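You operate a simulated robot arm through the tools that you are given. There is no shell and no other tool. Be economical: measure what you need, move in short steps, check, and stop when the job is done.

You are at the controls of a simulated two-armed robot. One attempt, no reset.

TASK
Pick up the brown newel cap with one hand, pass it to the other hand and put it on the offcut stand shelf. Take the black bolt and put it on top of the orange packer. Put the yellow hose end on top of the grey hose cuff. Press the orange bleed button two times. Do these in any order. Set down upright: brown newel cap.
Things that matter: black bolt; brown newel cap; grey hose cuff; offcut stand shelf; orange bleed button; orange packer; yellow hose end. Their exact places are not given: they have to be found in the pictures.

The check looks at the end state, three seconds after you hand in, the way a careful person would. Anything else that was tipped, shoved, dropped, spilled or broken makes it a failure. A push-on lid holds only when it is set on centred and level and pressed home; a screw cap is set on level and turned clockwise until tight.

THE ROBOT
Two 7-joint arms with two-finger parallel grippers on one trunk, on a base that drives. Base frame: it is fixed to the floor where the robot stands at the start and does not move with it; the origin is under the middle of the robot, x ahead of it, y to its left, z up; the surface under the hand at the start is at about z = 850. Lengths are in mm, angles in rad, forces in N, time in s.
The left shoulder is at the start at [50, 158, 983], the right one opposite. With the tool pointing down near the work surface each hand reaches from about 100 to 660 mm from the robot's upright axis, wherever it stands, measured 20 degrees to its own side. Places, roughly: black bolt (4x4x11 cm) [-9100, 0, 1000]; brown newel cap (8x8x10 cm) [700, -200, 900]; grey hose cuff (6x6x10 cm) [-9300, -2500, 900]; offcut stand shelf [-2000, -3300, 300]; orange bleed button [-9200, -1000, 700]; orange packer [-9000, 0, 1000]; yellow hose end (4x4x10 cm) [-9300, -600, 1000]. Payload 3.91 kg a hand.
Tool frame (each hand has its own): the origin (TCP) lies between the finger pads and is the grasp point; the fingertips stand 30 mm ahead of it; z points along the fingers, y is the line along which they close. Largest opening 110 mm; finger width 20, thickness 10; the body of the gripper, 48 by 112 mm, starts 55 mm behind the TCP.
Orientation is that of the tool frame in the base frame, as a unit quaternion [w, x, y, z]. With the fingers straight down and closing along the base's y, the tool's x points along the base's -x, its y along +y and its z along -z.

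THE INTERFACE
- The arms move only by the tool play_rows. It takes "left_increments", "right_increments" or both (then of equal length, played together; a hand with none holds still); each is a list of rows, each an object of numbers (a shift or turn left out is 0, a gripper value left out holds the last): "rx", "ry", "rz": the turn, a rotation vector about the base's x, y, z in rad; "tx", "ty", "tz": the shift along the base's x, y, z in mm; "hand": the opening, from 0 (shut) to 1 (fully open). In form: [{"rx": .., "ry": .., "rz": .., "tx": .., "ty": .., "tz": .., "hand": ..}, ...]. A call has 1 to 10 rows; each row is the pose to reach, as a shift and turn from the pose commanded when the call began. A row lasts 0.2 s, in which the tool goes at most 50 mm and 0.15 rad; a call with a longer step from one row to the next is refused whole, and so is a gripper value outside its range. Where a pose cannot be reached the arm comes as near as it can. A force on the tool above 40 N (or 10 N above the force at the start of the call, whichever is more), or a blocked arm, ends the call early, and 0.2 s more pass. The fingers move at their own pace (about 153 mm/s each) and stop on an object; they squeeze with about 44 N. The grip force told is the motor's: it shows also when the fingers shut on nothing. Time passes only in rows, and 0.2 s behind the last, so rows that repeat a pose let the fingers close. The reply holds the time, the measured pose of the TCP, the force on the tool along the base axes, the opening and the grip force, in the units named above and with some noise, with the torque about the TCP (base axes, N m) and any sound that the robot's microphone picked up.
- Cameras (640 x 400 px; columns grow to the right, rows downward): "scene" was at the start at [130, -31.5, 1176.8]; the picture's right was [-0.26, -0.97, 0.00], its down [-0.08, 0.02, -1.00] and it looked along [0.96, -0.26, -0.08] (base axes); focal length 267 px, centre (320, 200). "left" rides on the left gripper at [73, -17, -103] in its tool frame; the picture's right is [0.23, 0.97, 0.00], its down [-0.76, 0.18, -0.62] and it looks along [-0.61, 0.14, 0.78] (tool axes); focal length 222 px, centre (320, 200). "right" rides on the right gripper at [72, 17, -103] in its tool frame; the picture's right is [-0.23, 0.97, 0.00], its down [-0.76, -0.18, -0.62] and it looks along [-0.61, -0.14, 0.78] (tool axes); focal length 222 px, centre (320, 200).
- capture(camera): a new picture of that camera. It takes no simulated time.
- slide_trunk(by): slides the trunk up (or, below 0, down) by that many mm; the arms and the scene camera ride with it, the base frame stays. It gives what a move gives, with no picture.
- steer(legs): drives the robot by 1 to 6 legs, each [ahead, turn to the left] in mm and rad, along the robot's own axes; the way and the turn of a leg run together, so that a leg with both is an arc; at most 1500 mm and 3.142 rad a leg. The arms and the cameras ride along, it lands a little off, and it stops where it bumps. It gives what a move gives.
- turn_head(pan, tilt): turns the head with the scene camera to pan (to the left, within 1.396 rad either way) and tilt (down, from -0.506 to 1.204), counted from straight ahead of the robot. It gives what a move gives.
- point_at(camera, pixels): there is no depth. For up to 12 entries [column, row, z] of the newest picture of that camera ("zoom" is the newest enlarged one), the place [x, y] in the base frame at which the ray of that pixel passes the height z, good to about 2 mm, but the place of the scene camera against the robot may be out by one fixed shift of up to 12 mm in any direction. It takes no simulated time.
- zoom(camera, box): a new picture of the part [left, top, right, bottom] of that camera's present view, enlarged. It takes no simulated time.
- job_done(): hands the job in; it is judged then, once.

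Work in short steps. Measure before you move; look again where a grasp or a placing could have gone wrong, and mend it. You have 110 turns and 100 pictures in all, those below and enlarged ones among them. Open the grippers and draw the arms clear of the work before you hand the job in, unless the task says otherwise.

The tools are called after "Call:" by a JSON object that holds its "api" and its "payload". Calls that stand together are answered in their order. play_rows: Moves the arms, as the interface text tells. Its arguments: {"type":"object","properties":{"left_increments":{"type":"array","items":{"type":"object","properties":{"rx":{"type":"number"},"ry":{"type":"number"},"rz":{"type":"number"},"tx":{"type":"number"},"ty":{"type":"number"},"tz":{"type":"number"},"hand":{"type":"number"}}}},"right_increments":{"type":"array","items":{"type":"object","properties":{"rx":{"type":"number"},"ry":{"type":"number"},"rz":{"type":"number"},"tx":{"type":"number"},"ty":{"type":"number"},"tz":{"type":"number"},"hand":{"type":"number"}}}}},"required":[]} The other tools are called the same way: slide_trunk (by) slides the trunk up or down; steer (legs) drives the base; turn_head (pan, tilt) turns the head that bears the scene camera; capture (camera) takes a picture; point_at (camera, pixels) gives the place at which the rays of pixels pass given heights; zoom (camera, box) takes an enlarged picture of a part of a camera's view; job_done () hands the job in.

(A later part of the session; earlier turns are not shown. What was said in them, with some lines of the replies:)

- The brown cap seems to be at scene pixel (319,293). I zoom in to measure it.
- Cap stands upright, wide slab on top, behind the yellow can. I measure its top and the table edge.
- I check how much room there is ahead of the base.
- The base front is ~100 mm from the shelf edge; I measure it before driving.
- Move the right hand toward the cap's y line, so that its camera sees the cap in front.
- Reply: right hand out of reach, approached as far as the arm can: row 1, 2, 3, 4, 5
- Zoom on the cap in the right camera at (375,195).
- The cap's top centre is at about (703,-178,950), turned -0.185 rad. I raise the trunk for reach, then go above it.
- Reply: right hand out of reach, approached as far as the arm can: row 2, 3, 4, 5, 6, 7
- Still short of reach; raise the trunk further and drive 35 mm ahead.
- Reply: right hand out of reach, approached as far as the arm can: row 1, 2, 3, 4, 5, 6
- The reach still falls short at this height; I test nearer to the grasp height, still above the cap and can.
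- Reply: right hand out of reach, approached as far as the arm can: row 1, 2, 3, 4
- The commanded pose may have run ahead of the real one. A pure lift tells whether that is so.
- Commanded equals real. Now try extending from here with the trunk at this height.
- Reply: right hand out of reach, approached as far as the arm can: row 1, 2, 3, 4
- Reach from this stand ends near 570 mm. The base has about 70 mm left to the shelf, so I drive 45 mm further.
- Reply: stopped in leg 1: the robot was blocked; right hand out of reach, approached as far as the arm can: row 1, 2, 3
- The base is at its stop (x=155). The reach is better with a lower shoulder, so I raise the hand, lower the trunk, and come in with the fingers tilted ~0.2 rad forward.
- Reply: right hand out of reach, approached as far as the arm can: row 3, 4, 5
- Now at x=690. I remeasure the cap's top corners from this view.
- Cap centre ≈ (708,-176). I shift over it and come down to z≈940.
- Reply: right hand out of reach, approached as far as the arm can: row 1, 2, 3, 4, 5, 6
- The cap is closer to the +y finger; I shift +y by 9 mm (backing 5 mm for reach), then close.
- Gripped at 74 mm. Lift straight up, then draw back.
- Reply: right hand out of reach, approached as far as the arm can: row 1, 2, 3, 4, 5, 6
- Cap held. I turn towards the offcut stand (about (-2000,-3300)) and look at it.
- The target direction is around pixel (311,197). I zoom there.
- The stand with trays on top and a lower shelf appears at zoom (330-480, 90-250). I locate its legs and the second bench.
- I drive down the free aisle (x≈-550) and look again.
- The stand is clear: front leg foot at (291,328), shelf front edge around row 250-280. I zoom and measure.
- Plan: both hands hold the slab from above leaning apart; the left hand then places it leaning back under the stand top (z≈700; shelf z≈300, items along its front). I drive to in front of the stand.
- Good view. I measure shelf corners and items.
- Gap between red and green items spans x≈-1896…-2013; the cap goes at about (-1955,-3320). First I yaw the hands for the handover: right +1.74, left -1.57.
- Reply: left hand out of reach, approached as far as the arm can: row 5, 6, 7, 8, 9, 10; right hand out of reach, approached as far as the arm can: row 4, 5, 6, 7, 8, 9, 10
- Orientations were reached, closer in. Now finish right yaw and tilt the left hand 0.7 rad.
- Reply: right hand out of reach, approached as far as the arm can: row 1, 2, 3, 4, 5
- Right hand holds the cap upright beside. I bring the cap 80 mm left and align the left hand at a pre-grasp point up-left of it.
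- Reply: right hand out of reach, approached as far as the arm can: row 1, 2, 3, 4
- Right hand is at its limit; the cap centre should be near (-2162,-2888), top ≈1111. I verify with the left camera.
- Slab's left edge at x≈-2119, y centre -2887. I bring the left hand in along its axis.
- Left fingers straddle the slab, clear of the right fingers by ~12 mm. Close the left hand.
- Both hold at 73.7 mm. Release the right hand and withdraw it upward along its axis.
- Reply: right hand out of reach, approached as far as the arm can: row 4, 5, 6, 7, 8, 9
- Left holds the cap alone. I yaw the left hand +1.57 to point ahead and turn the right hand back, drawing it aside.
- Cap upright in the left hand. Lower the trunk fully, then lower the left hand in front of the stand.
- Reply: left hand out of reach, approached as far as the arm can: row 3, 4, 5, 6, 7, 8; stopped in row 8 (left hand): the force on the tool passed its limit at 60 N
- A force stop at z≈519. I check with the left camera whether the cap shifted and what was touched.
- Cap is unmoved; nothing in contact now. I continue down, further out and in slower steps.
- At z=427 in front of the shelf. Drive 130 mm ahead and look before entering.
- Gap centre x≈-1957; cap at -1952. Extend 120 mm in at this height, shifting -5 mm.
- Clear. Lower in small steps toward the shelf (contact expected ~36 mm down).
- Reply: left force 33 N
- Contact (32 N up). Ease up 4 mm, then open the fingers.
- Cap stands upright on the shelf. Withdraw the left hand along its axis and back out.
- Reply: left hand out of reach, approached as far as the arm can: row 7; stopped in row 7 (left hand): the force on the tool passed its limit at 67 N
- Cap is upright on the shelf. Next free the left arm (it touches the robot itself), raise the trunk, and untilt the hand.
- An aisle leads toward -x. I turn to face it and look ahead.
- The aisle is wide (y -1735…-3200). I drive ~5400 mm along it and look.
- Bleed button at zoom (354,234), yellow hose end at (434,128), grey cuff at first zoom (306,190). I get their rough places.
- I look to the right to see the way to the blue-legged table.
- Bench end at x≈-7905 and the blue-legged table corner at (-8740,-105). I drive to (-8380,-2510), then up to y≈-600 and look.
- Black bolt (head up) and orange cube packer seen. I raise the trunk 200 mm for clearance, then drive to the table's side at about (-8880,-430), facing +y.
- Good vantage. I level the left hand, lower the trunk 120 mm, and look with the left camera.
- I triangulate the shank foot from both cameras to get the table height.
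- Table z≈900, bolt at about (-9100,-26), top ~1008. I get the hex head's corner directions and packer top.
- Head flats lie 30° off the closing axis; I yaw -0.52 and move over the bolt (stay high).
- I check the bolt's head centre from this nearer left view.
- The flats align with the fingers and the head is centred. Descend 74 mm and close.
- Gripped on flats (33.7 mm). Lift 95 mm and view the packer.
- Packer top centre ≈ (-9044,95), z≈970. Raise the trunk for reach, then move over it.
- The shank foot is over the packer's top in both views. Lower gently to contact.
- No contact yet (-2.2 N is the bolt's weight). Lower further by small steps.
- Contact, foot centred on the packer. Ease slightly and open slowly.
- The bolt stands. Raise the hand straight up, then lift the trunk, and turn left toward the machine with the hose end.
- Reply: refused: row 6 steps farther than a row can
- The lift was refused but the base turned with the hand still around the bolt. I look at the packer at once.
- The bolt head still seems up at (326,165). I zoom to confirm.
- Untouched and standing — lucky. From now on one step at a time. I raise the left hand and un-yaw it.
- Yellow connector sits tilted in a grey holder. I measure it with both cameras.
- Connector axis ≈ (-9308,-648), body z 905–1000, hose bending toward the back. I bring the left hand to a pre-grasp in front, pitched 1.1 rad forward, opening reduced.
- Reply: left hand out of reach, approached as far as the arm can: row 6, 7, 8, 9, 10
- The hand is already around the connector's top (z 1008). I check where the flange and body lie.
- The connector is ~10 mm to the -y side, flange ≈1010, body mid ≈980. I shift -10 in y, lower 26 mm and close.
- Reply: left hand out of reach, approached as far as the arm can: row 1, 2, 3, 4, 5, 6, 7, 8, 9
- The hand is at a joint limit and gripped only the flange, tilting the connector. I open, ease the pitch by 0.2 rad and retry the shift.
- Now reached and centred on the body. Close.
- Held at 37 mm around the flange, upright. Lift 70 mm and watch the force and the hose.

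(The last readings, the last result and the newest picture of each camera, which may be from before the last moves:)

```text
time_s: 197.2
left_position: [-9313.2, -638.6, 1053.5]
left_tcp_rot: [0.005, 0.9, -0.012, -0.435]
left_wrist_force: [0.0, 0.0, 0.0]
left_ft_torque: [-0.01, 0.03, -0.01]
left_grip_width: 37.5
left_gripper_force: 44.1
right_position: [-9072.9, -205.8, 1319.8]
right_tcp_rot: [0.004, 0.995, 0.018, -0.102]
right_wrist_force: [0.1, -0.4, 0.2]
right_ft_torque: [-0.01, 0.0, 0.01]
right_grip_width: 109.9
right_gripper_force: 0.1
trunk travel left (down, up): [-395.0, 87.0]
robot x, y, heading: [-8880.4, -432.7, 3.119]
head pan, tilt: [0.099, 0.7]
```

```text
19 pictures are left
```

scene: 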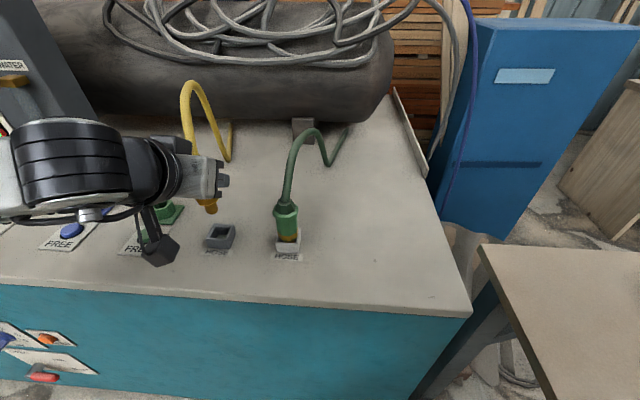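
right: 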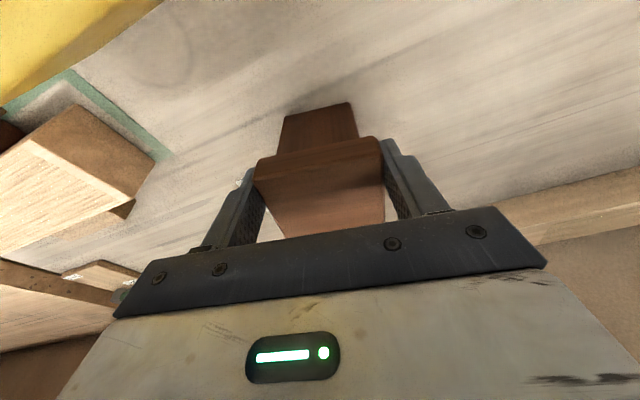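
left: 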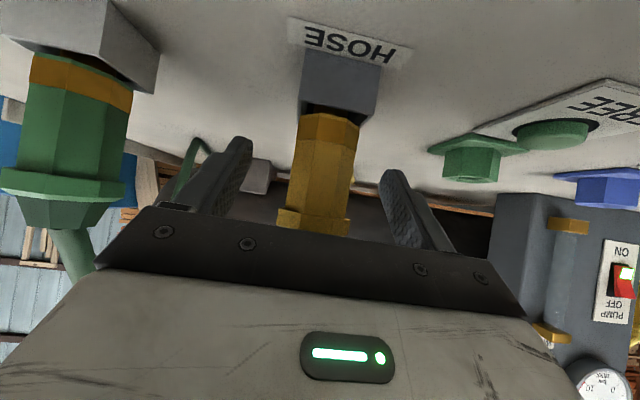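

The end lifts freely and the hose follows. I back off 280 mm, then go along to y≈-1180 for the bleed button.

Call:
{"api": "steer", "payload": {"legs": [[-280, 0], [0, 1.59], [745, 0], [0, -1.57]]}}

Call:
{"api": "slide_trunk", "payload": {"by": -170}}

Call:
{"api": "turn_head", "payload": {"pan": -0.15, "tilt": 0.55}}

Call:
{"api": "capture", "payload": {"camera": "scene"}}

```text
time_s: 210.5
left_position: [-9028.1, -1406.5, 1052.5]
left_tcp_rot: [0.014, 0.9, 0.007, -0.435]
left_wrist_force: [0.2, 0.1, -1.8]
left_ft_torque: [0.02, 0.0, -0.02]
left_grip_width: 37.2
left_gripper_force: 44.0
right_position: [-8803.3, -964.9, 1319.8]
right_tcp_rot: [0.006, 0.994, 0.037, -0.102]
right_wrist_force: [0.4, 0.8, 0.5]
right_ft_torque: [-0.03, 0.02, -0.01]
right_grip_width: 109.7
right_gripper_force: 0.0
trunk travel left (down, up): [-395.0, 87.0]
robot x, y, heading: [-8606.1, -1187.8, -3.121]
head pan, tilt: [0.099, 0.7]
```

```text
time_s: 212.4
left_position: [-9026.5, -1407.1, 882.0]
left_tcp_rot: [0.015, 0.9, 0.007, -0.436]
left_wrist_force: [-0.1, -0.7, -1.6]
left_ft_torque: [-0.02, 0.01, -0.01]
left_grip_width: 37.6
left_gripper_force: 44.0
right_position: [-8804.9, -965.6, 1149.7]
right_tcp_rot: [0.007, 0.994, 0.038, -0.101]
right_wrist_force: [0.0, -0.7, 0.0]
right_ft_torque: [-0.03, 0.0, 0.02]
right_grip_width: 110.1
right_gripper_force: 0.0
trunk travel left (down, up): [-225.0, 257.0]
robot x, y, heading: [-8605.1, -1186.5, -3.125]
head pan, tilt: [0.099, 0.7]
```

```text
time_s: 213.2
left_position: [-9027.7, -1406.6, 882.0]
left_tcp_rot: [0.014, 0.9, 0.007, -0.435]
left_wrist_force: [0.9, 0.8, -0.4]
left_ft_torque: [0.0, 0.03, -0.01]
left_grip_width: 37.5
left_gripper_force: 43.4
right_position: [-8803.5, -966.4, 1149.7]
right_tcp_rot: [0.007, 0.994, 0.038, -0.102]
right_wrist_force: [-0.1, -0.7, 0.1]
right_ft_torque: [0.02, 0.01, -0.02]
right_grip_width: 110.1
right_gripper_force: 0.0
trunk travel left (down, up): [-225.0, 257.0]
robot x, y, heading: [-8601.5, -1185.4, -3.125]
head pan, tilt: [-0.15, 0.55]
```

```text
18 pictures are left
```

scene: 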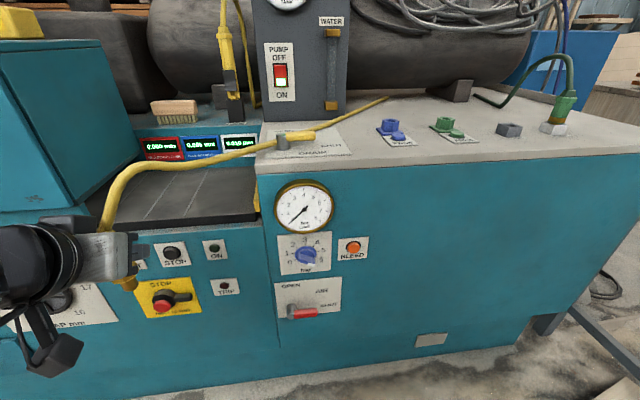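

Bleed button at (353,247). I intersect its ray with the front plane (top front edge gives x).

Call:
{"api": "point_at", "payload": {"camera": "scene", "pixels": [[353, 247, 700], [353, 247, 740], [353, 247, 760], [353, 247, 780], [353, 247, 800], [350, 172, 940], [450, 165, 940], [450, 165, 920], [420, 358, 300], [306, 255, 760]]}}

```text
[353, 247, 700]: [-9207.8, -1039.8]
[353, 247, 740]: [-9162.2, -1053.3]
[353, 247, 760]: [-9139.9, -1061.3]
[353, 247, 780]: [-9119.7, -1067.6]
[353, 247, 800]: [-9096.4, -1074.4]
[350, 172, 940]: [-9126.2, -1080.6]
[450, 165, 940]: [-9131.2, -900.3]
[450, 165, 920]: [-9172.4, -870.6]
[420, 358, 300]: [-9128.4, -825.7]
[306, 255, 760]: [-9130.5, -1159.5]
```

Button ≈ (-9207,-1039,700). I bring the right hand, closed and pitched, in front of it.

Call:
{"api": "play_rows", "payload": {"right_increments": [{"tx": -20, "ty": -7, "tz": -38, "ry": 0.08, "hand": 0}, {"tx": -42, "ty": -14, "tz": -77, "ry": 0.16}, {"tx": -64, "ty": -21, "tz": -116, "ry": 0.24}, {"tx": -86, "ty": -28, "tz": -155, "ry": 0.32}, {"tx": -108, "ty": -36, "tz": -194, "ry": 0.4}, {"tx": -130, "ty": -44, "tz": -233, "ry": 0.48}, {"tx": -152, "ty": -52, "tz": -272, "ry": 0.56}, {"tx": -174, "ty": -60, "tz": -311, "ry": 0.64}, {"tx": -196, "ty": -67, "tz": -350, "ry": 0.72}, {"tx": -218, "ty": -72, "tz": -389, "ry": 0.8}]}}

Call:
{"api": "capture", "payload": {"camera": "right"}}

```text
time_s: 215.4
left_position: [-9026.7, -1407.2, 882.8]
left_tcp_rot: [0.013, 0.9, 0.006, -0.436]
left_wrist_force: [-0.6, 0.4, -0.7]
left_ft_torque: [0.03, 0.0, 0.02]
left_grip_width: 37.3
left_gripper_force: 43.5
right_position: [-9025.1, -1033.9, 782.5]
right_tcp_rot: [-0.01, 0.876, 0.034, -0.481]
right_wrist_force: [-0.7, -0.6, -1.2]
right_ft_torque: [-0.01, 0.01, -0.02]
right_grip_width: 0.1
right_gripper_force: 37.1
right hand out of reach, approached as far as the arm can: row 5, 6, 7, 8, 9, 10
trunk travel left (down, up): [-225.0, 257.0]
robot x, y, heading: [-8604.9, -1182.4, -3.123]
head pan, tilt: [-0.15, 0.55]
```

```text
17 pictures are left
```

right: 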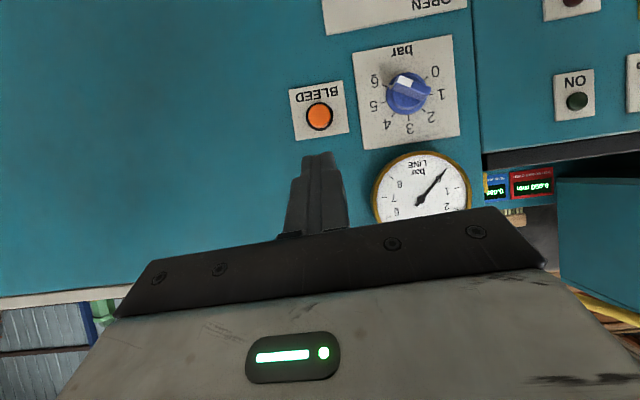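

Right camera shows the button at (319,116). I compute its height on the front plane.

Call:
{"api": "point_at", "payload": {"camera": "right", "pixels": [[319, 116, 690], [319, 116, 700], [319, 116, 710], [319, 116, 680], [319, 103, 700], [319, 129, 700], [305, 116, 700], [333, 116, 700]]}}

```text
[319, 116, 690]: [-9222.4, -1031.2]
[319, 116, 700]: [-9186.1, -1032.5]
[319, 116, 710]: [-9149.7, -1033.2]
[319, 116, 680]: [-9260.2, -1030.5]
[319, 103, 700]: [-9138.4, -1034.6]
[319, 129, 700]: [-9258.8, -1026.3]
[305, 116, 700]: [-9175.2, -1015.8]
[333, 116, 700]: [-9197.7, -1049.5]
```

Button y≈-1032, z≈695. Move the fingertips to just in front of it.

Call:
{"api": "play_rows", "payload": {"right_increments": [{"tx": -20, "ty": 1, "tz": -22}, {"tx": -45, "ty": 1, "tz": -42}, {"tx": -70, "ty": 1, "tz": -62}, {"tx": -95, "ty": 1, "tz": -79}, {"tx": -95, "ty": 1, "tz": -79}]}}

Call:
{"api": "capture", "payload": {"camera": "right"}}

```text
time_s: 216.6
left_position: [-9026.2, -1407.0, 882.4]
left_tcp_rot: [0.015, 0.9, 0.007, -0.435]
left_wrist_force: [-0.2, 0.1, -2.2]
left_ft_torque: [-0.05, 0.01, 0.0]
left_grip_width: 37.2
left_gripper_force: 44.0
right_position: [-9113.3, -1018.5, 765.7]
right_tcp_rot: [-0.01, 0.878, 0.036, -0.478]
right_wrist_force: [0.5, 0.4, 0.5]
right_ft_torque: [0.0, 0.0, 0.03]
right_grip_width: 0.0
right_gripper_force: 37.6
right hand out of reach, approached as far as the arm can: row 1, 2, 3, 4, 5
trunk travel left (down, up): [-225.0, 257.0]
robot x, y, heading: [-8601.7, -1186.7, -3.122]
head pan, tilt: [-0.15, 0.55]
```

```text
16 pictures are left
```

right: 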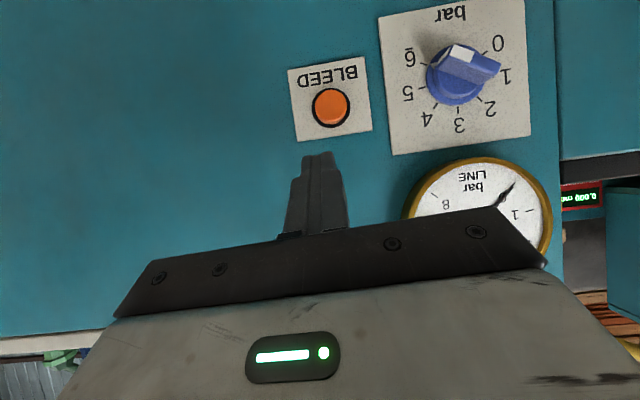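

Height limit again; lowering the trunk by 65 brings the hand down. Then shift -13 in y.

Call:
{"api": "slide_trunk", "payload": {"by": -65}}

Call:
{"api": "play_rows", "payload": {"right_increments": [{"tx": 10, "ty": -7}, {"tx": 10, "ty": -14}, {"tx": 10, "ty": -14}]}}

Call:
{"api": "capture", "payload": {"camera": "right"}}

```text
time_s: 217.6
left_position: [-9028.2, -1406.6, 817.3]
left_tcp_rot: [0.015, 0.9, 0.007, -0.436]
left_wrist_force: [0.3, 0.6, -1.0]
left_ft_torque: [-0.02, 0.02, 0.01]
left_grip_width: 37.7
left_gripper_force: 44.2
right_position: [-9112.3, -1017.3, 700.2]
right_tcp_rot: [-0.011, 0.877, 0.036, -0.479]
right_wrist_force: [-0.7, -0.6, -0.5]
right_ft_torque: [-0.03, -0.02, 0.0]
right_grip_width: 0.1
right_gripper_force: 37.4
trunk travel left (down, up): [-160.0, 322.0]
robot x, y, heading: [-8602.5, -1183.6, -3.123]
head pan, tilt: [-0.15, 0.55]
```

```text
time_s: 218.4
left_position: [-9026.8, -1407.1, 815.7]
left_tcp_rot: [0.014, 0.9, 0.007, -0.435]
left_wrist_force: [-0.9, -0.8, -1.2]
left_ft_torque: [-0.02, 0.0, 0.01]
left_grip_width: 37.4
left_gripper_force: 44.3
right_position: [-9100.8, -1026.4, 706.4]
right_tcp_rot: [-0.011, 0.878, 0.037, -0.477]
right_wrist_force: [0.3, -0.1, -0.8]
right_ft_torque: [0.01, -0.05, -0.02]
right_grip_width: 0.0
right_gripper_force: 37.7
right hand out of reach, approached as far as the arm can: row 2, 3
trunk travel left (down, up): [-160.0, 322.0]
robot x, y, heading: [-8604.2, -1185.3, -3.118]
head pan, tilt: [-0.15, 0.55]
```

```text
15 pictures are left
```

right: 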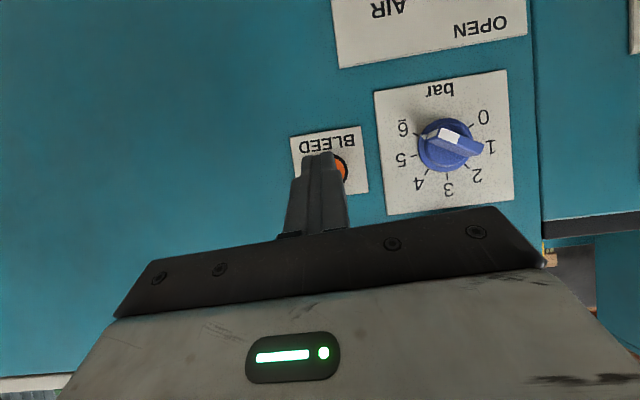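

Fingers nearly centred on the button (6 mm off). Press by advancing in -x in small steps.

Call:
{"api": "play_rows", "payload": {"right_increments": [{"tx": -20, "ty": -3}, {"tx": -40, "ty": -6}, {"tx": -48, "ty": -6}, {"tx": -53, "ty": -6}, {"tx": -58, "ty": -6}, {"tx": -62, "ty": -6}, {"tx": -66, "ty": -6}]}}

```text
time_s: 220.0
left_position: [-9026.9, -1407.3, 817.3]
left_tcp_rot: [0.014, 0.9, 0.007, -0.435]
left_wrist_force: [-0.3, -0.6, -1.1]
left_ft_torque: [0.0, 0.02, 0.05]
left_grip_width: 37.5
left_gripper_force: 43.8
right_position: [-9156.2, -1019.1, 718.9]
right_tcp_rot: [-0.011, 0.878, 0.037, -0.478]
right_wrist_force: [0.5, 0.0, 0.1]
right_ft_torque: [0.0, 0.02, 0.01]
right_grip_width: 0.1
right_gripper_force: 37.7
right hand out of reach, approached as far as the arm can: row 1, 2, 3, 4, 5, 6, 7
trunk travel left (down, up): [-160.0, 322.0]
robot x, y, heading: [-8601.4, -1184.8, -3.118]
head pan, tilt: [-0.15, 0.55]
```

The arm is at full reach. I draw it back 80 mm and drive the base 70 mm ahead instead.

Call:
{"api": "play_rows", "payload": {"right_increments": [{"tx": 40}, {"tx": 80, "ty": -8, "tz": -8}, {"tx": 90, "ty": -13, "tz": -15}, {"tx": 90, "ty": -13, "tz": -15}]}}

Call:
{"api": "steer", "payload": {"legs": [[70, 0]]}}

Call:
{"api": "capture", "payload": {"camera": "right"}}

```text
time_s: 221.0
left_position: [-9027.3, -1407.6, 818.0]
left_tcp_rot: [0.014, 0.9, 0.006, -0.436]
left_wrist_force: [0.2, -0.3, -0.7]
left_ft_torque: [0.01, -0.01, 0.02]
left_grip_width: 37.5
left_gripper_force: 44.3
right_position: [-9065.8, -1032.6, 707.7]
right_tcp_rot: [-0.01, 0.877, 0.036, -0.479]
right_wrist_force: [-0.8, 0.1, -0.6]
right_ft_torque: [-0.02, -0.02, 0.02]
right_grip_width: 0.1
right_gripper_force: 37.0
trunk travel left (down, up): [-160.0, 322.0]
robot x, y, heading: [-8607.1, -1181.7, -3.122]
head pan, tilt: [-0.15, 0.55]
```

```text
time_s: 222.0
left_position: [-9095.0, -1407.9, 817.3]
left_tcp_rot: [0.014, 0.9, 0.006, -0.435]
left_wrist_force: [0.0, 0.2, -2.1]
left_ft_torque: [0.03, 0.05, -0.03]
left_grip_width: 37.7
left_gripper_force: 43.5
right_position: [-9133.5, -1032.6, 707.7]
right_tcp_rot: [-0.01, 0.878, 0.036, -0.477]
right_wrist_force: [0.2, -0.4, 0.0]
right_ft_torque: [0.0, 0.0, 0.02]
right_grip_width: 0.1
right_gripper_force: 37.4
trunk travel left (down, up): [-160.0, 322.0]
robot x, y, heading: [-8672.2, -1188.1, -3.119]
head pan, tilt: [-0.15, 0.55]
```

```text
14 pictures are left
```

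right: 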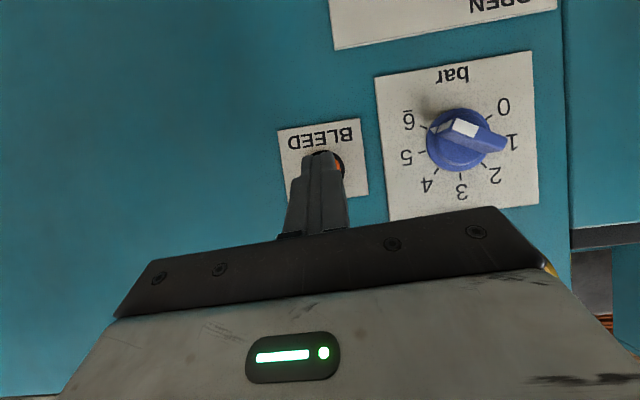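

Fingertips are over the button. Press with small -x steps.

Call:
{"api": "play_rows", "payload": {"right_increments": [{"tx": -15, "tz": -2}, {"tx": -25, "tz": -4}, {"tx": -31, "tz": -4}, {"tx": -36, "tz": -4}, {"tx": -41, "tz": -4}, {"tx": -46, "tz": -4}, {"tx": -50, "tz": -4}]}}

```text
time_s: 223.6
left_position: [-9092.3, -1408.3, 818.1]
left_tcp_rot: [0.013, 0.9, 0.005, -0.435]
left_wrist_force: [0.1, 0.2, -1.9]
left_ft_torque: [-0.05, 0.0, 0.01]
left_grip_width: 37.4
left_gripper_force: 44.2
right_position: [-9173.5, -1028.9, 703.5]
right_tcp_rot: [-0.008, 0.882, 0.039, -0.469]
right_wrist_force: [18.3, -0.2, 4.6]
right_ft_torque: [-0.08, -0.03, -0.03]
right_grip_width: 0.2
right_gripper_force: 37.1
right hand out of reach, approached as far as the arm can: row 2, 3, 4, 5, 6, 7
trunk travel left (down, up): [-160.0, 322.0]
robot x, y, heading: [-8668.3, -1188.7, -3.126]
head pan, tilt: [-0.15, 0.55]
heard: click
stopped in row 7 (right hand): the force on the tool passed its limit at 43 N (the readings are from after the stop); the commanded pose is now the measured one
```

A click: first press done. Back off 25 mm until released.

Call:
{"api": "play_rows", "payload": {"right_increments": [{"tx": 10}, {"tx": 25}, {"tx": 25}]}}

Call:
{"api": "play_rows", "payload": {"right_increments": [{"tx": -10}, {"tx": -18}, {"tx": -22}, {"tx": -26}, {"tx": -29}, {"tx": -32}]}}

```text
time_s: 224.4
left_position: [-9094.4, -1407.4, 816.3]
left_tcp_rot: [0.013, 0.9, 0.006, -0.435]
left_wrist_force: [0.9, 0.3, -0.9]
left_ft_torque: [-0.02, 0.04, 0.0]
left_grip_width: 37.5
left_gripper_force: 44.1
right_position: [-9151.9, -1026.0, 705.3]
right_tcp_rot: [-0.009, 0.881, 0.039, -0.472]
right_wrist_force: [-0.1, -0.4, 0.2]
right_ft_torque: [0.03, 0.0, -0.02]
right_grip_width: 0.0
right_gripper_force: 38.2
trunk travel left (down, up): [-160.0, 322.0]
robot x, y, heading: [-8669.6, -1187.6, -3.124]
head pan, tilt: [-0.15, 0.55]
```

```text
time_s: 225.7
left_position: [-9093.5, -1407.2, 815.3]
left_tcp_rot: [0.013, 0.9, 0.004, -0.435]
left_wrist_force: [0.1, -0.7, -1.4]
left_ft_torque: [-0.02, 0.0, 0.01]
left_grip_width: 38.0
left_gripper_force: 44.0
right_position: [-9173.0, -1028.9, 702.4]
right_tcp_rot: [-0.005, 0.885, 0.043, -0.463]
right_wrist_force: [18.9, 0.2, 4.7]
right_ft_torque: [-0.1, -0.01, 0.0]
right_grip_width: 0.2
right_gripper_force: 38.0
trunk travel left (down, up): [-160.0, 322.0]
robot x, y, heading: [-8672.2, -1188.5, -3.128]
head pan, tilt: [-0.15, 0.55]
heard: click
stopped in row 6 (right hand): the force on the tool passed its limit at 43 N (the readings are from after the stop); the commanded pose is now the measured one
```

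Second click heard. I withdraw the right hand, raise and un-pitch it.

Call:
{"api": "play_rows", "payload": {"right_increments": [{"tx": 20}, {"tx": 60, "tz": 10}, {"tx": 90, "tz": 40, "ry": -0.1}, {"tx": 110, "tz": 75, "ry": -0.2}, {"tx": 130, "tz": 110, "ry": -0.3}, {"tx": 150, "tz": 145, "ry": -0.4}, {"tx": 165, "tz": 180, "ry": -0.5}, {"tx": 180, "tz": 215, "ry": -0.6}, {"tx": 190, "tz": 250, "ry": -0.7}, {"tx": 200, "tz": 280, "ry": -0.78}]}}

Call:
{"api": "slide_trunk", "payload": {"by": 235}}

```text
time_s: 227.9
left_position: [-9094.0, -1406.9, 816.7]
left_tcp_rot: [0.014, 0.9, 0.005, -0.435]
left_wrist_force: [0.3, 0.4, -1.3]
left_ft_torque: [0.0, 0.01, 0.0]
left_grip_width: 37.4
left_gripper_force: 43.9
right_position: [-8977.3, -1026.8, 982.0]
right_tcp_rot: [0.01, 0.995, 0.04, -0.093]
right_wrist_force: [0.2, 0.2, 0.7]
right_ft_torque: [0.0, 0.0, -0.03]
right_grip_width: 0.0
right_gripper_force: 37.7
trunk travel left (down, up): [-160.0, 322.0]
robot x, y, heading: [-8672.6, -1189.6, -3.125]
head pan, tilt: [-0.15, 0.55]
```

```text
time_s: 230.4
left_position: [-9094.3, -1408.0, 1052.5]
left_tcp_rot: [0.014, 0.9, 0.005, -0.435]
left_wrist_force: [-0.9, 0.3, -1.9]
left_ft_torque: [-0.02, -0.02, -0.01]
left_grip_width: 37.4
left_gripper_force: 44.6
right_position: [-8977.9, -1026.7, 1217.5]
right_tcp_rot: [0.01, 0.995, 0.039, -0.093]
right_wrist_force: [-0.1, 0.0, 0.2]
right_ft_torque: [0.01, 0.02, -0.03]
right_grip_width: 0.0
right_gripper_force: 36.9
trunk travel left (down, up): [-395.0, 87.0]
robot x, y, heading: [-8671.2, -1186.1, -3.126]
head pan, tilt: [-0.15, 0.55]
```

Now drive to y≈-2300 facing the grey cart.

Call:
{"api": "steer", "payload": {"legs": [[0, 1.555], [1110, 0], [0, -1.57], [120, 0]]}}

Call:
{"api": "turn_head", "payload": {"pan": 0.25, "tilt": 0.5}}

Call:
{"api": "capture", "payload": {"camera": "scene"}}

Call:
{"api": "capture", "payload": {"camera": "left"}}

```text
time_s: 244.4
left_position: [-9207.7, -2532.2, 1051.5]
left_tcp_rot: [0.019, 0.9, 0.016, -0.435]
left_wrist_force: [0.3, 0.3, -1.5]
left_ft_torque: [0.01, 0.01, -0.01]
left_grip_width: 37.5
left_gripper_force: 43.8
right_position: [-9100.0, -2150.7, 1217.1]
right_tcp_rot: [0.011, 0.994, 0.051, -0.094]
right_wrist_force: [-0.1, -0.2, -0.5]
right_ft_torque: [0.0, 0.0, 0.01]
right_grip_width: 0.0
right_gripper_force: 37.8
trunk travel left (down, up): [-395.0, 87.0]
robot x, y, heading: [-8791.4, -2303.4, -3.097]
head pan, tilt: [-0.15, 0.55]
```

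```text
time_s: 245.3
left_position: [-9206.3, -2533.6, 1052.0]
left_tcp_rot: [0.018, 0.9, 0.015, -0.435]
left_wrist_force: [0.1, 0.1, -1.7]
left_ft_torque: [-0.02, 0.0, 0.01]
left_grip_width: 37.4
left_gripper_force: 44.0
right_position: [-9099.6, -2150.9, 1217.5]
right_tcp_rot: [0.011, 0.994, 0.05, -0.094]
right_wrist_force: [-0.6, 0.5, -0.2]
right_ft_torque: [0.0, -0.01, -0.01]
right_grip_width: 0.0
right_gripper_force: 37.7
trunk travel left (down, up): [-395.0, 87.0]
robot x, y, heading: [-8791.0, -2303.2, -3.102]
head pan, tilt: [0.25, 0.499]
```

```text
13 pictures are left
```

scene: 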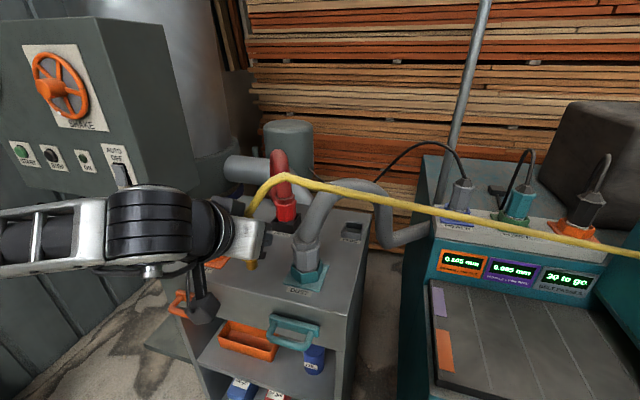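

```text
12 pictures are left
```

left: 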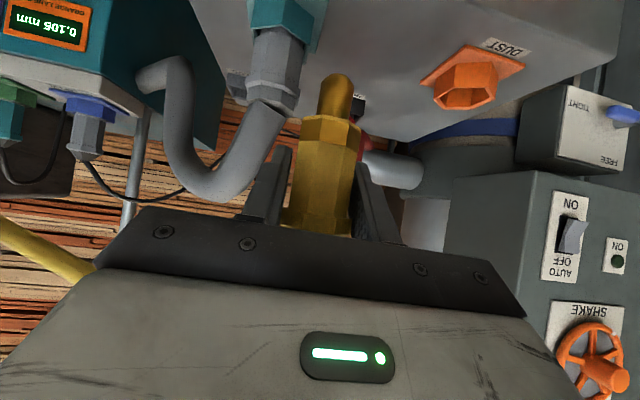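

The yellow end has a round plug nose below. I look closely at the grey cuff's top from both cameras.

Call:
{"api": "zoom", "payload": {"camera": "left", "box": [220, 0, 380, 140]}}

Call:
{"api": "zoom", "payload": {"camera": "scene", "box": [230, 180, 370, 300]}}

```text
2.86 times, centred on (300, 70) of left
```

zoom: 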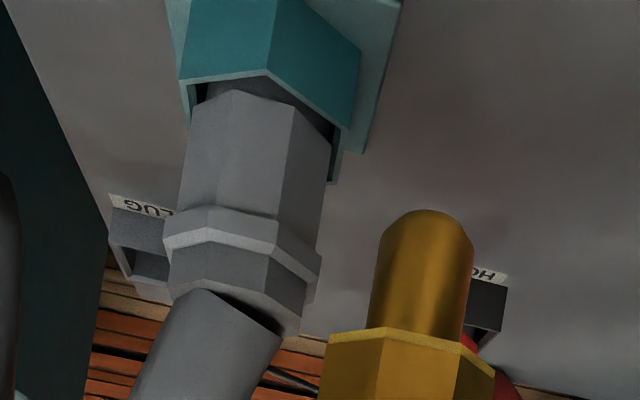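

```text
3.33 times, centred on (300, 240) of scene
```

zoom: 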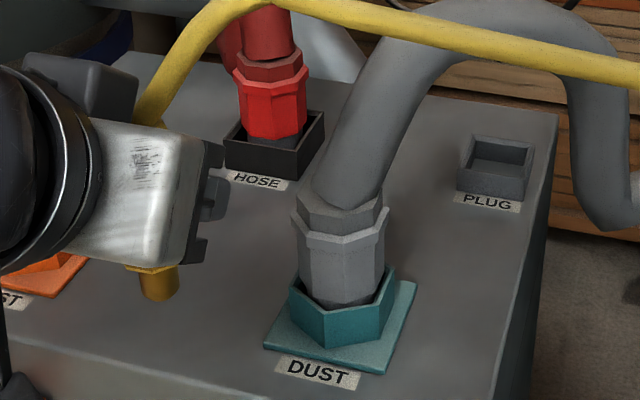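

The nose is a flat-ended cylinder and the cuff's top a flat octagon (hose emerges as a soft tube). I triangulate the cuff's top centre.

Call:
{"api": "point_at", "payload": {"camera": "left", "pixels": [[272, 104, 920], [272, 104, 940], [272, 104, 960], [272, 104, 980], [280, 28, 860], [280, 28, 880]]}}

Call:
{"api": "point_at", "payload": {"camera": "zoom", "pixels": [[343, 207, 900], [343, 207, 920], [343, 207, 940], [343, 207, 960], [343, 207, 980], [345, 305, 860], [345, 305, 880], [155, 298, 960], [155, 298, 980], [155, 298, 1000]]}}

```text
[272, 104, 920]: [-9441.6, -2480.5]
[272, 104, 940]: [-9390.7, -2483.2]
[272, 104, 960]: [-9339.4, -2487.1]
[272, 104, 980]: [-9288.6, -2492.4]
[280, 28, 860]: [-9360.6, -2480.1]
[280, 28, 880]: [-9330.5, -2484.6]
```

```text
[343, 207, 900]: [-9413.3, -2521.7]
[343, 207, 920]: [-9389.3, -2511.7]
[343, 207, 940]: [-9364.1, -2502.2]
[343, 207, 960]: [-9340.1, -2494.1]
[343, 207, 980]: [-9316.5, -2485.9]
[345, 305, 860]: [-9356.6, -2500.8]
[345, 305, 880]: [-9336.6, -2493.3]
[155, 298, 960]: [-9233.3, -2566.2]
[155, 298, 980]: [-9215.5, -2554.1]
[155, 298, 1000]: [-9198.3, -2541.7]
```

Cuff top ≈ (-9335,-2486,960). I find the nose tip relative to the TCP.

Call:
{"api": "point_at", "payload": {"camera": "left", "pixels": [[336.6, 74, 970], [336.6, 74, 980], [336.6, 74, 990], [336.6, 74, 960], [330, 118, 1000], [330, 118, 1010], [325, 190, 1045]]}}

```text
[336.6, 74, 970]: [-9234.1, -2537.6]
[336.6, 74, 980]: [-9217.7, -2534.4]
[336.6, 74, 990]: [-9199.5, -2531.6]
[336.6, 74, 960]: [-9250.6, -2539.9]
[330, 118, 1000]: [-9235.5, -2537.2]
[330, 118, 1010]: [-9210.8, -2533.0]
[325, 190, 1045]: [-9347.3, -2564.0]
```

Nose tip is ≈71 mm below the TCP. I raise the hand 20 mm and drive 105 mm ahead, beside the cuff.

Call:
{"api": "play_rows", "payload": {"left_increments": [{"tz": 10}, {"tz": 20}, {"tz": 20}]}}

Call:
{"api": "steer", "payload": {"legs": [[105, 0]]}}

Call:
{"api": "capture", "payload": {"camera": "left"}}

```text
time_s: 246.1
left_position: [-9209.3, -2533.0, 1071.9]
left_tcp_rot: [0.017, 0.9, 0.015, -0.435]
left_wrist_force: [-0.3, -0.3, -1.9]
left_ft_torque: [0.01, 0.02, 0.03]
left_grip_width: 37.3
left_gripper_force: 43.9
right_position: [-9098.9, -2149.9, 1216.8]
right_tcp_rot: [0.01, 0.994, 0.051, -0.093]
right_wrist_force: [0.5, -0.8, -0.7]
right_ft_torque: [-0.01, -0.03, -0.03]
right_grip_width: 0.1
right_gripper_force: 37.9
trunk travel left (down, up): [-395.0, 87.0]
robot x, y, heading: [-8787.3, -2303.1, -3.099]
head pan, tilt: [0.25, 0.499]
```

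```text
time_s: 247.3
left_position: [-9315.7, -2536.4, 1071.6]
left_tcp_rot: [0.018, 0.9, 0.014, -0.435]
left_wrist_force: [-0.4, 0.2, -2.1]
left_ft_torque: [0.01, 0.01, 0.01]
left_grip_width: 37.3
left_gripper_force: 44.1
right_position: [-9205.8, -2154.0, 1215.4]
right_tcp_rot: [0.011, 0.994, 0.05, -0.094]
right_wrist_force: [0.3, 0.2, -0.5]
right_ft_torque: [0.01, 0.0, 0.0]
right_grip_width: 0.1
right_gripper_force: 37.3
trunk travel left (down, up): [-395.0, 87.0]
robot x, y, heading: [-8896.2, -2307.7, -3.101]
head pan, tilt: [0.25, 0.499]
```

```text
9 pictures are left
```

left: 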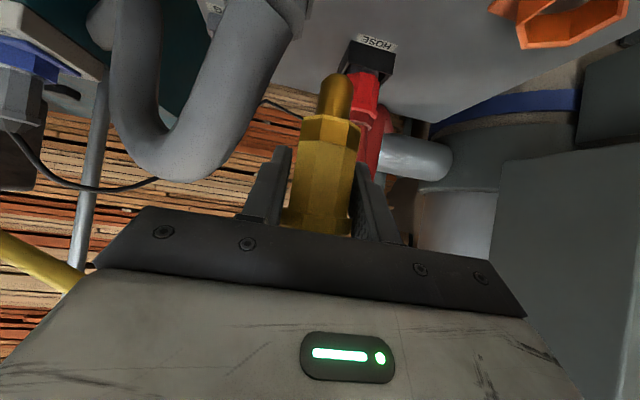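

Move over the cuff (20+ mm clearance) and check in both views.

Call:
{"api": "play_rows", "payload": {"left_increments": [{"tx": -6, "ty": 15}, {"tx": -12, "ty": 30}, {"tx": -18, "ty": 42}, {"tx": -20, "ty": 50}, {"tx": -20, "ty": 50}]}}

Call:
{"api": "zoom", "payload": {"camera": "scene", "box": [200, 150, 400, 320]}}

Call:
{"api": "capture", "payload": {"camera": "left"}}

```text
time_s: 248.5
left_position: [-9334.7, -2487.4, 1072.5]
left_tcp_rot: [0.018, 0.9, 0.014, -0.435]
left_wrist_force: [0.1, 0.0, -1.5]
left_ft_torque: [0.04, -0.01, -0.02]
left_grip_width: 37.2
left_gripper_force: 44.1
right_position: [-9204.7, -2155.0, 1217.8]
right_tcp_rot: [0.011, 0.994, 0.052, -0.093]
right_wrist_force: [-0.1, -0.5, -0.6]
right_ft_torque: [-0.03, -0.03, 0.04]
right_grip_width: 0.0
right_gripper_force: 37.8
trunk travel left (down, up): [-395.0, 87.0]
robot x, y, heading: [-8894.9, -2310.5, -3.102]
head pan, tilt: [0.25, 0.499]
```

```text
2.35 times, centred on (300, 235) of scene
```

zoom: 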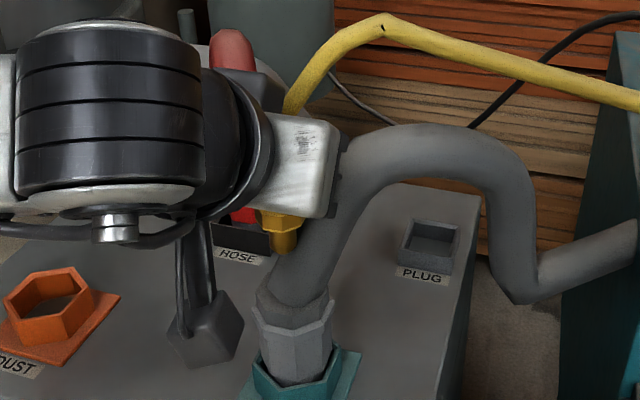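

```text
7 pictures are left
```

left: 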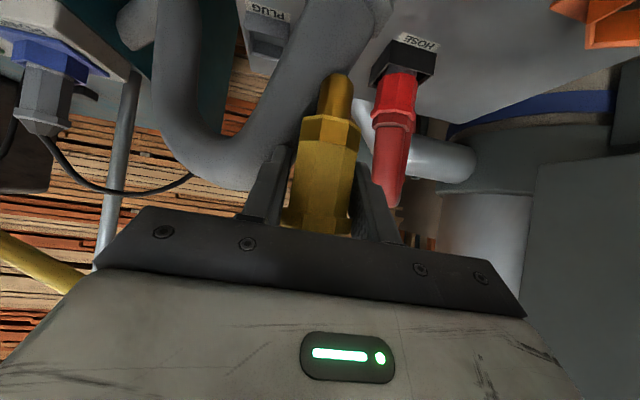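

I compare nose tip and cuff top in the same scene view to cancel the camera shift.

Call:
{"api": "point_at", "payload": {"camera": "zoom", "pixels": [[283, 250, 1000], [283, 250, 1004], [293, 298, 960], [293, 298, 955], [293, 298, 965], [250, 298, 960], [334, 303, 960], [300, 385, 880]]}}

```text
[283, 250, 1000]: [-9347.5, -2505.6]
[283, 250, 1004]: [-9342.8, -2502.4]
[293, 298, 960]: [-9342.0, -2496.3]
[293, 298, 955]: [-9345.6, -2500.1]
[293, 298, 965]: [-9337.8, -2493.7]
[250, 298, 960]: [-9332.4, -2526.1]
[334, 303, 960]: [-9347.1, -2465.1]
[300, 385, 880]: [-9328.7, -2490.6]
```

Correction (+3,+6). Lower 32 mm, then creep to contact.

Call:
{"api": "play_rows", "payload": {"left_increments": [{"tx": 3, "ty": 6}, {"tx": 3, "ty": 6, "tz": -12}, {"tx": 3, "ty": 6, "tz": -24}, {"tx": 3, "ty": 6, "tz": -30}, {"tx": 3, "ty": 6, "tz": -33}, {"tx": 3, "ty": 6, "tz": -33}]}}

Call:
{"api": "zoom", "payload": {"camera": "scene", "box": [250, 210, 370, 310]}}

```text
time_s: 249.9
left_position: [-9330.6, -2480.8, 1039.6]
left_tcp_rot: [0.019, 0.9, 0.015, -0.435]
left_wrist_force: [0.3, 0.2, -1.4]
left_ft_torque: [0.02, -0.02, -0.02]
left_grip_width: 37.6
left_gripper_force: 43.7
right_position: [-9204.8, -2154.6, 1217.5]
right_tcp_rot: [0.011, 0.994, 0.051, -0.094]
right_wrist_force: [-0.1, 0.1, -0.2]
right_ft_torque: [-0.01, 0.04, -0.03]
right_grip_width: 0.1
right_gripper_force: 37.5
trunk travel left (down, up): [-395.0, 87.0]
robot x, y, heading: [-8896.8, -2309.3, -3.107]
head pan, tilt: [0.25, 0.499]
```

```text
4.00 times, centred on (310, 260) of scene
```

zoom: 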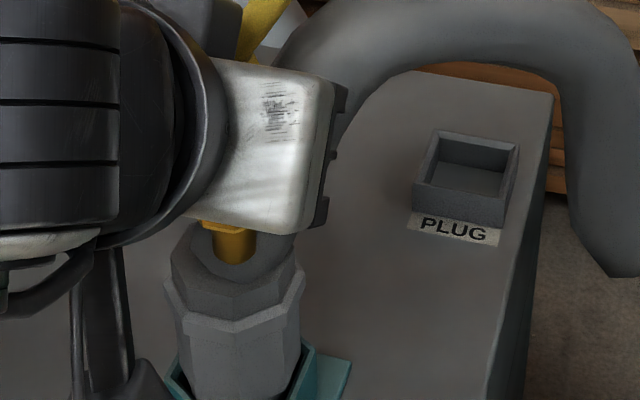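

Nose is centred over the cuff's octagonal top. Creep down to contact.

Call:
{"api": "play_rows", "payload": {"left_increments": [{"tz": -2}, {"tz": -4}, {"tz": -6}, {"tz": -6}]}}

```text
time_s: 250.9
left_position: [-9330.3, -2480.0, 1032.8]
left_tcp_rot: [0.019, 0.9, 0.015, -0.435]
left_wrist_force: [0.4, 0.0, -1.0]
left_ft_torque: [-0.02, 0.0, 0.02]
left_grip_width: 37.6
left_gripper_force: 44.0
right_position: [-9205.2, -2154.8, 1217.2]
right_tcp_rot: [0.011, 0.994, 0.051, -0.093]
right_wrist_force: [0.2, -0.5, 0.6]
right_ft_torque: [0.02, -0.05, 0.04]
right_grip_width: 0.0
right_gripper_force: 37.5
trunk travel left (down, up): [-395.0, 87.0]
robot x, y, heading: [-8893.8, -2306.9, -3.103]
head pan, tilt: [0.25, 0.499]
```

Call:
{"api": "play_rows", "payload": {"left_increments": [{"tz": -2}, {"tz": -4}, {"tz": -5}, {"tz": -5}]}}

Call:
{"api": "zoom", "payload": {"camera": "scene", "box": [250, 210, 370, 310]}}

```text
time_s: 251.9
left_position: [-9331.3, -2480.7, 1028.7]
left_tcp_rot: [0.018, 0.9, 0.015, -0.435]
left_wrist_force: [-0.7, -0.8, -1.6]
left_ft_torque: [0.02, 0.02, 0.0]
left_grip_width: 37.2
left_gripper_force: 43.8
right_position: [-9204.9, -2153.9, 1217.3]
right_tcp_rot: [0.011, 0.994, 0.051, -0.094]
right_wrist_force: [-1.3, -0.1, -0.4]
right_ft_torque: [0.02, 0.02, 0.02]
right_grip_width: 0.0
right_gripper_force: 37.4
trunk travel left (down, up): [-395.0, 87.0]
robot x, y, heading: [-8895.4, -2307.5, -3.106]
head pan, tilt: [0.25, 0.499]
```

```text
4.00 times, centred on (310, 260) of scene
```

zoom: 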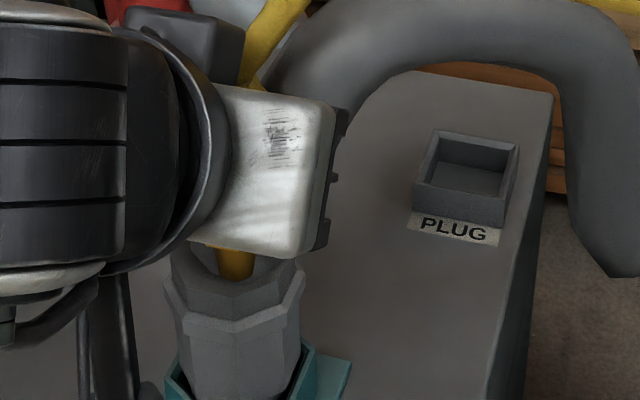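

Still no contact force; creep further.

Call:
{"api": "play_rows", "payload": {"left_increments": [{"tz": -1.5}, {"tz": -3}, {"tz": -4.5}, {"tz": -6}, {"tz": -6}]}}

```text
time_s: 253.1
left_position: [-9330.5, -2480.2, 1026.7]
left_tcp_rot: [0.016, 0.897, 0.015, -0.442]
left_wrist_force: [1.3, 0.4, 31.3]
left_ft_torque: [0.0, -0.21, -0.01]
left_grip_width: 37.5
left_gripper_force: 44.5
right_position: [-9202.2, -2154.9, 1218.6]
right_tcp_rot: [0.012, 0.994, 0.051, -0.096]
right_wrist_force: [0.4, 0.1, -0.3]
right_ft_torque: [0.04, 0.0, 0.01]
right_grip_width: 0.0
right_gripper_force: 37.7
trunk travel left (down, up): [-395.0, 87.0]
robot x, y, heading: [-8895.3, -2306.0, -3.101]
head pan, tilt: [0.25, 0.499]
```

Contact. Ease 4 mm and open slowly.

Call:
{"api": "play_rows", "payload": {"left_increments": [{"tz": 2.5}, {"tz": 4}, {"tz": 4}, {"tz": 4, "hand": 0.36}, {"tz": 4, "hand": 0.38}, {"tz": 4, "hand": 0.42}, {"tz": 4, "hand": 0.5}, {"tz": 4, "hand": 0.65}, {"tz": 4, "hand": 0.8}, {"tz": 4, "hand": 0.8}]}}

Call:
{"api": "capture", "payload": {"camera": "left"}}

```text
time_s: 255.3
left_position: [-9332.0, -2480.4, 1026.5]
left_tcp_rot: [0.018, 0.9, 0.015, -0.435]
left_wrist_force: [-0.4, -0.3, 0.1]
left_ft_torque: [0.0, -0.01, 0.03]
left_grip_width: 88.2
left_gripper_force: 0.1
right_position: [-9204.1, -2154.5, 1217.9]
right_tcp_rot: [0.01, 0.994, 0.051, -0.093]
right_wrist_force: [-0.3, 0.4, -0.1]
right_ft_torque: [-0.03, 0.0, 0.01]
right_grip_width: 0.0
right_gripper_force: 37.7
trunk travel left (down, up): [-395.0, 87.0]
robot x, y, heading: [-8895.4, -2305.5, -3.104]
head pan, tilt: [0.25, 0.499]
```

```text
4 pictures are left
```

left: 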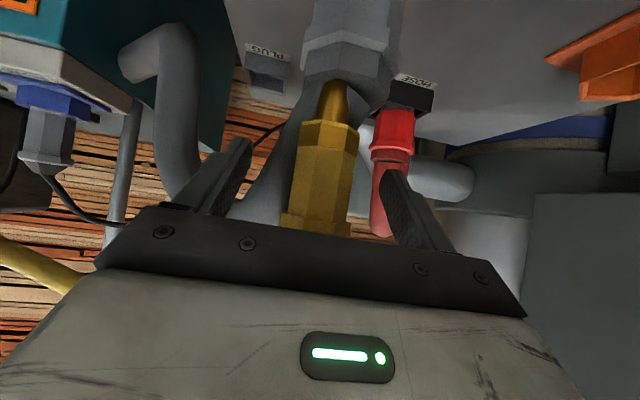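

It stands free on the cuff. I back the base straight away 350 mm, fingers open on both sides.

Call:
{"api": "steer", "payload": {"legs": [[-350, 0]]}}

Call:
{"api": "capture", "payload": {"camera": "scene"}}

```text
time_s: 257.6
left_position: [-8968.5, -2468.7, 1025.7]
left_tcp_rot: [0.02, 0.9, 0.017, -0.435]
left_wrist_force: [-0.3, 0.4, -0.3]
left_ft_torque: [0.02, -0.01, 0.0]
left_grip_width: 88.3
left_gripper_force: 0.0
right_position: [-8845.0, -2140.9, 1217.1]
right_tcp_rot: [0.012, 0.994, 0.053, -0.095]
right_wrist_force: [0.5, 0.0, 0.6]
right_ft_torque: [-0.04, 0.03, -0.01]
right_grip_width: 0.0
right_gripper_force: 37.3
trunk travel left (down, up): [-395.0, 87.0]
robot x, y, heading: [-8531.6, -2292.0, -3.103]
head pan, tilt: [0.25, 0.499]
```

```text
3 pictures are left
```

scene: 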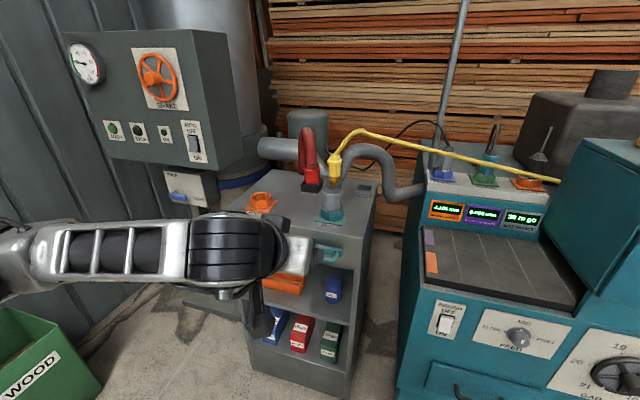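

The yellow end stands on the grey cuff at (334,165). I open both grippers, well clear, and take one last check.

Call:
{"api": "play_rows", "payload": {"right_increments": [{"hand": 1}, {"hand": 1}, {"hand": 1}, {"hand": 1}], "left_increments": [{"hand": 1}, {"hand": 1}, {"hand": 1}, {"hand": 1}]}}

Call:
{"api": "zoom", "payload": {"camera": "scene", "box": [270, 120, 400, 230]}}

```text
time_s: 258.6
left_position: [-8969.3, -2469.4, 1025.2]
left_tcp_rot: [0.019, 0.9, 0.017, -0.435]
left_wrist_force: [-0.5, -0.8, -0.2]
left_ft_torque: [0.0, 0.01, 0.02]
left_grip_width: 110.0
left_gripper_force: 0.0
right_position: [-8844.3, -2141.7, 1215.7]
right_tcp_rot: [0.011, 0.994, 0.054, -0.093]
right_wrist_force: [0.7, 1.5, -0.4]
right_ft_torque: [0.03, 0.02, -0.02]
right_grip_width: 109.6
right_gripper_force: 0.1
trunk travel left (down, up): [-395.0, 87.0]
robot x, y, heading: [-8533.7, -2293.7, -3.096]
head pan, tilt: [0.25, 0.499]
```

```text
3.64 times, centred on (335, 175) of scene
```

zoom: 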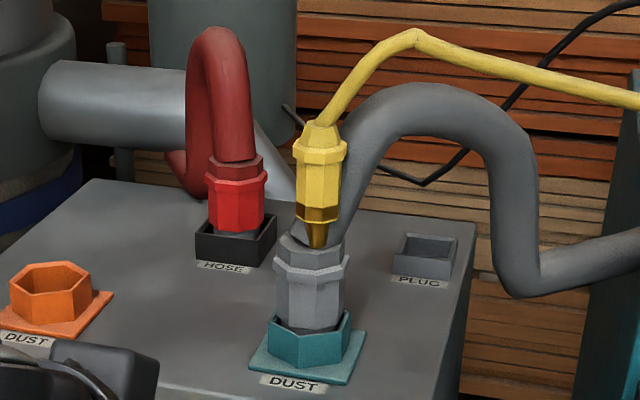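

Everything stands as required: the yellow end is upright on the grey cuff, and both arms are clear. I hand in.

Call:
{"api": "job_done", "payload": {}}

```text
The job is handed in.
```

All four parts of the task are done and the job is handed in.

- **Brown newel cap:** picked up with the right hand, passed to the left in the air, and left upright on the offcut stand shelf.
- **Black bolt:** standing head up on top of the orange packer. A lift was refused just after I let go of it, and the base turned with the fingers still open around the bolt. I looked straight afterwards and it was still standing in place. I took no further pictures of it after that.
- **Yellow hose end:** standing upright on top of the grey hose cuff.
- **Orange bleed button:** pressed twice, with a click heard each time.

Both grippers are open and the arms are clear of the work.
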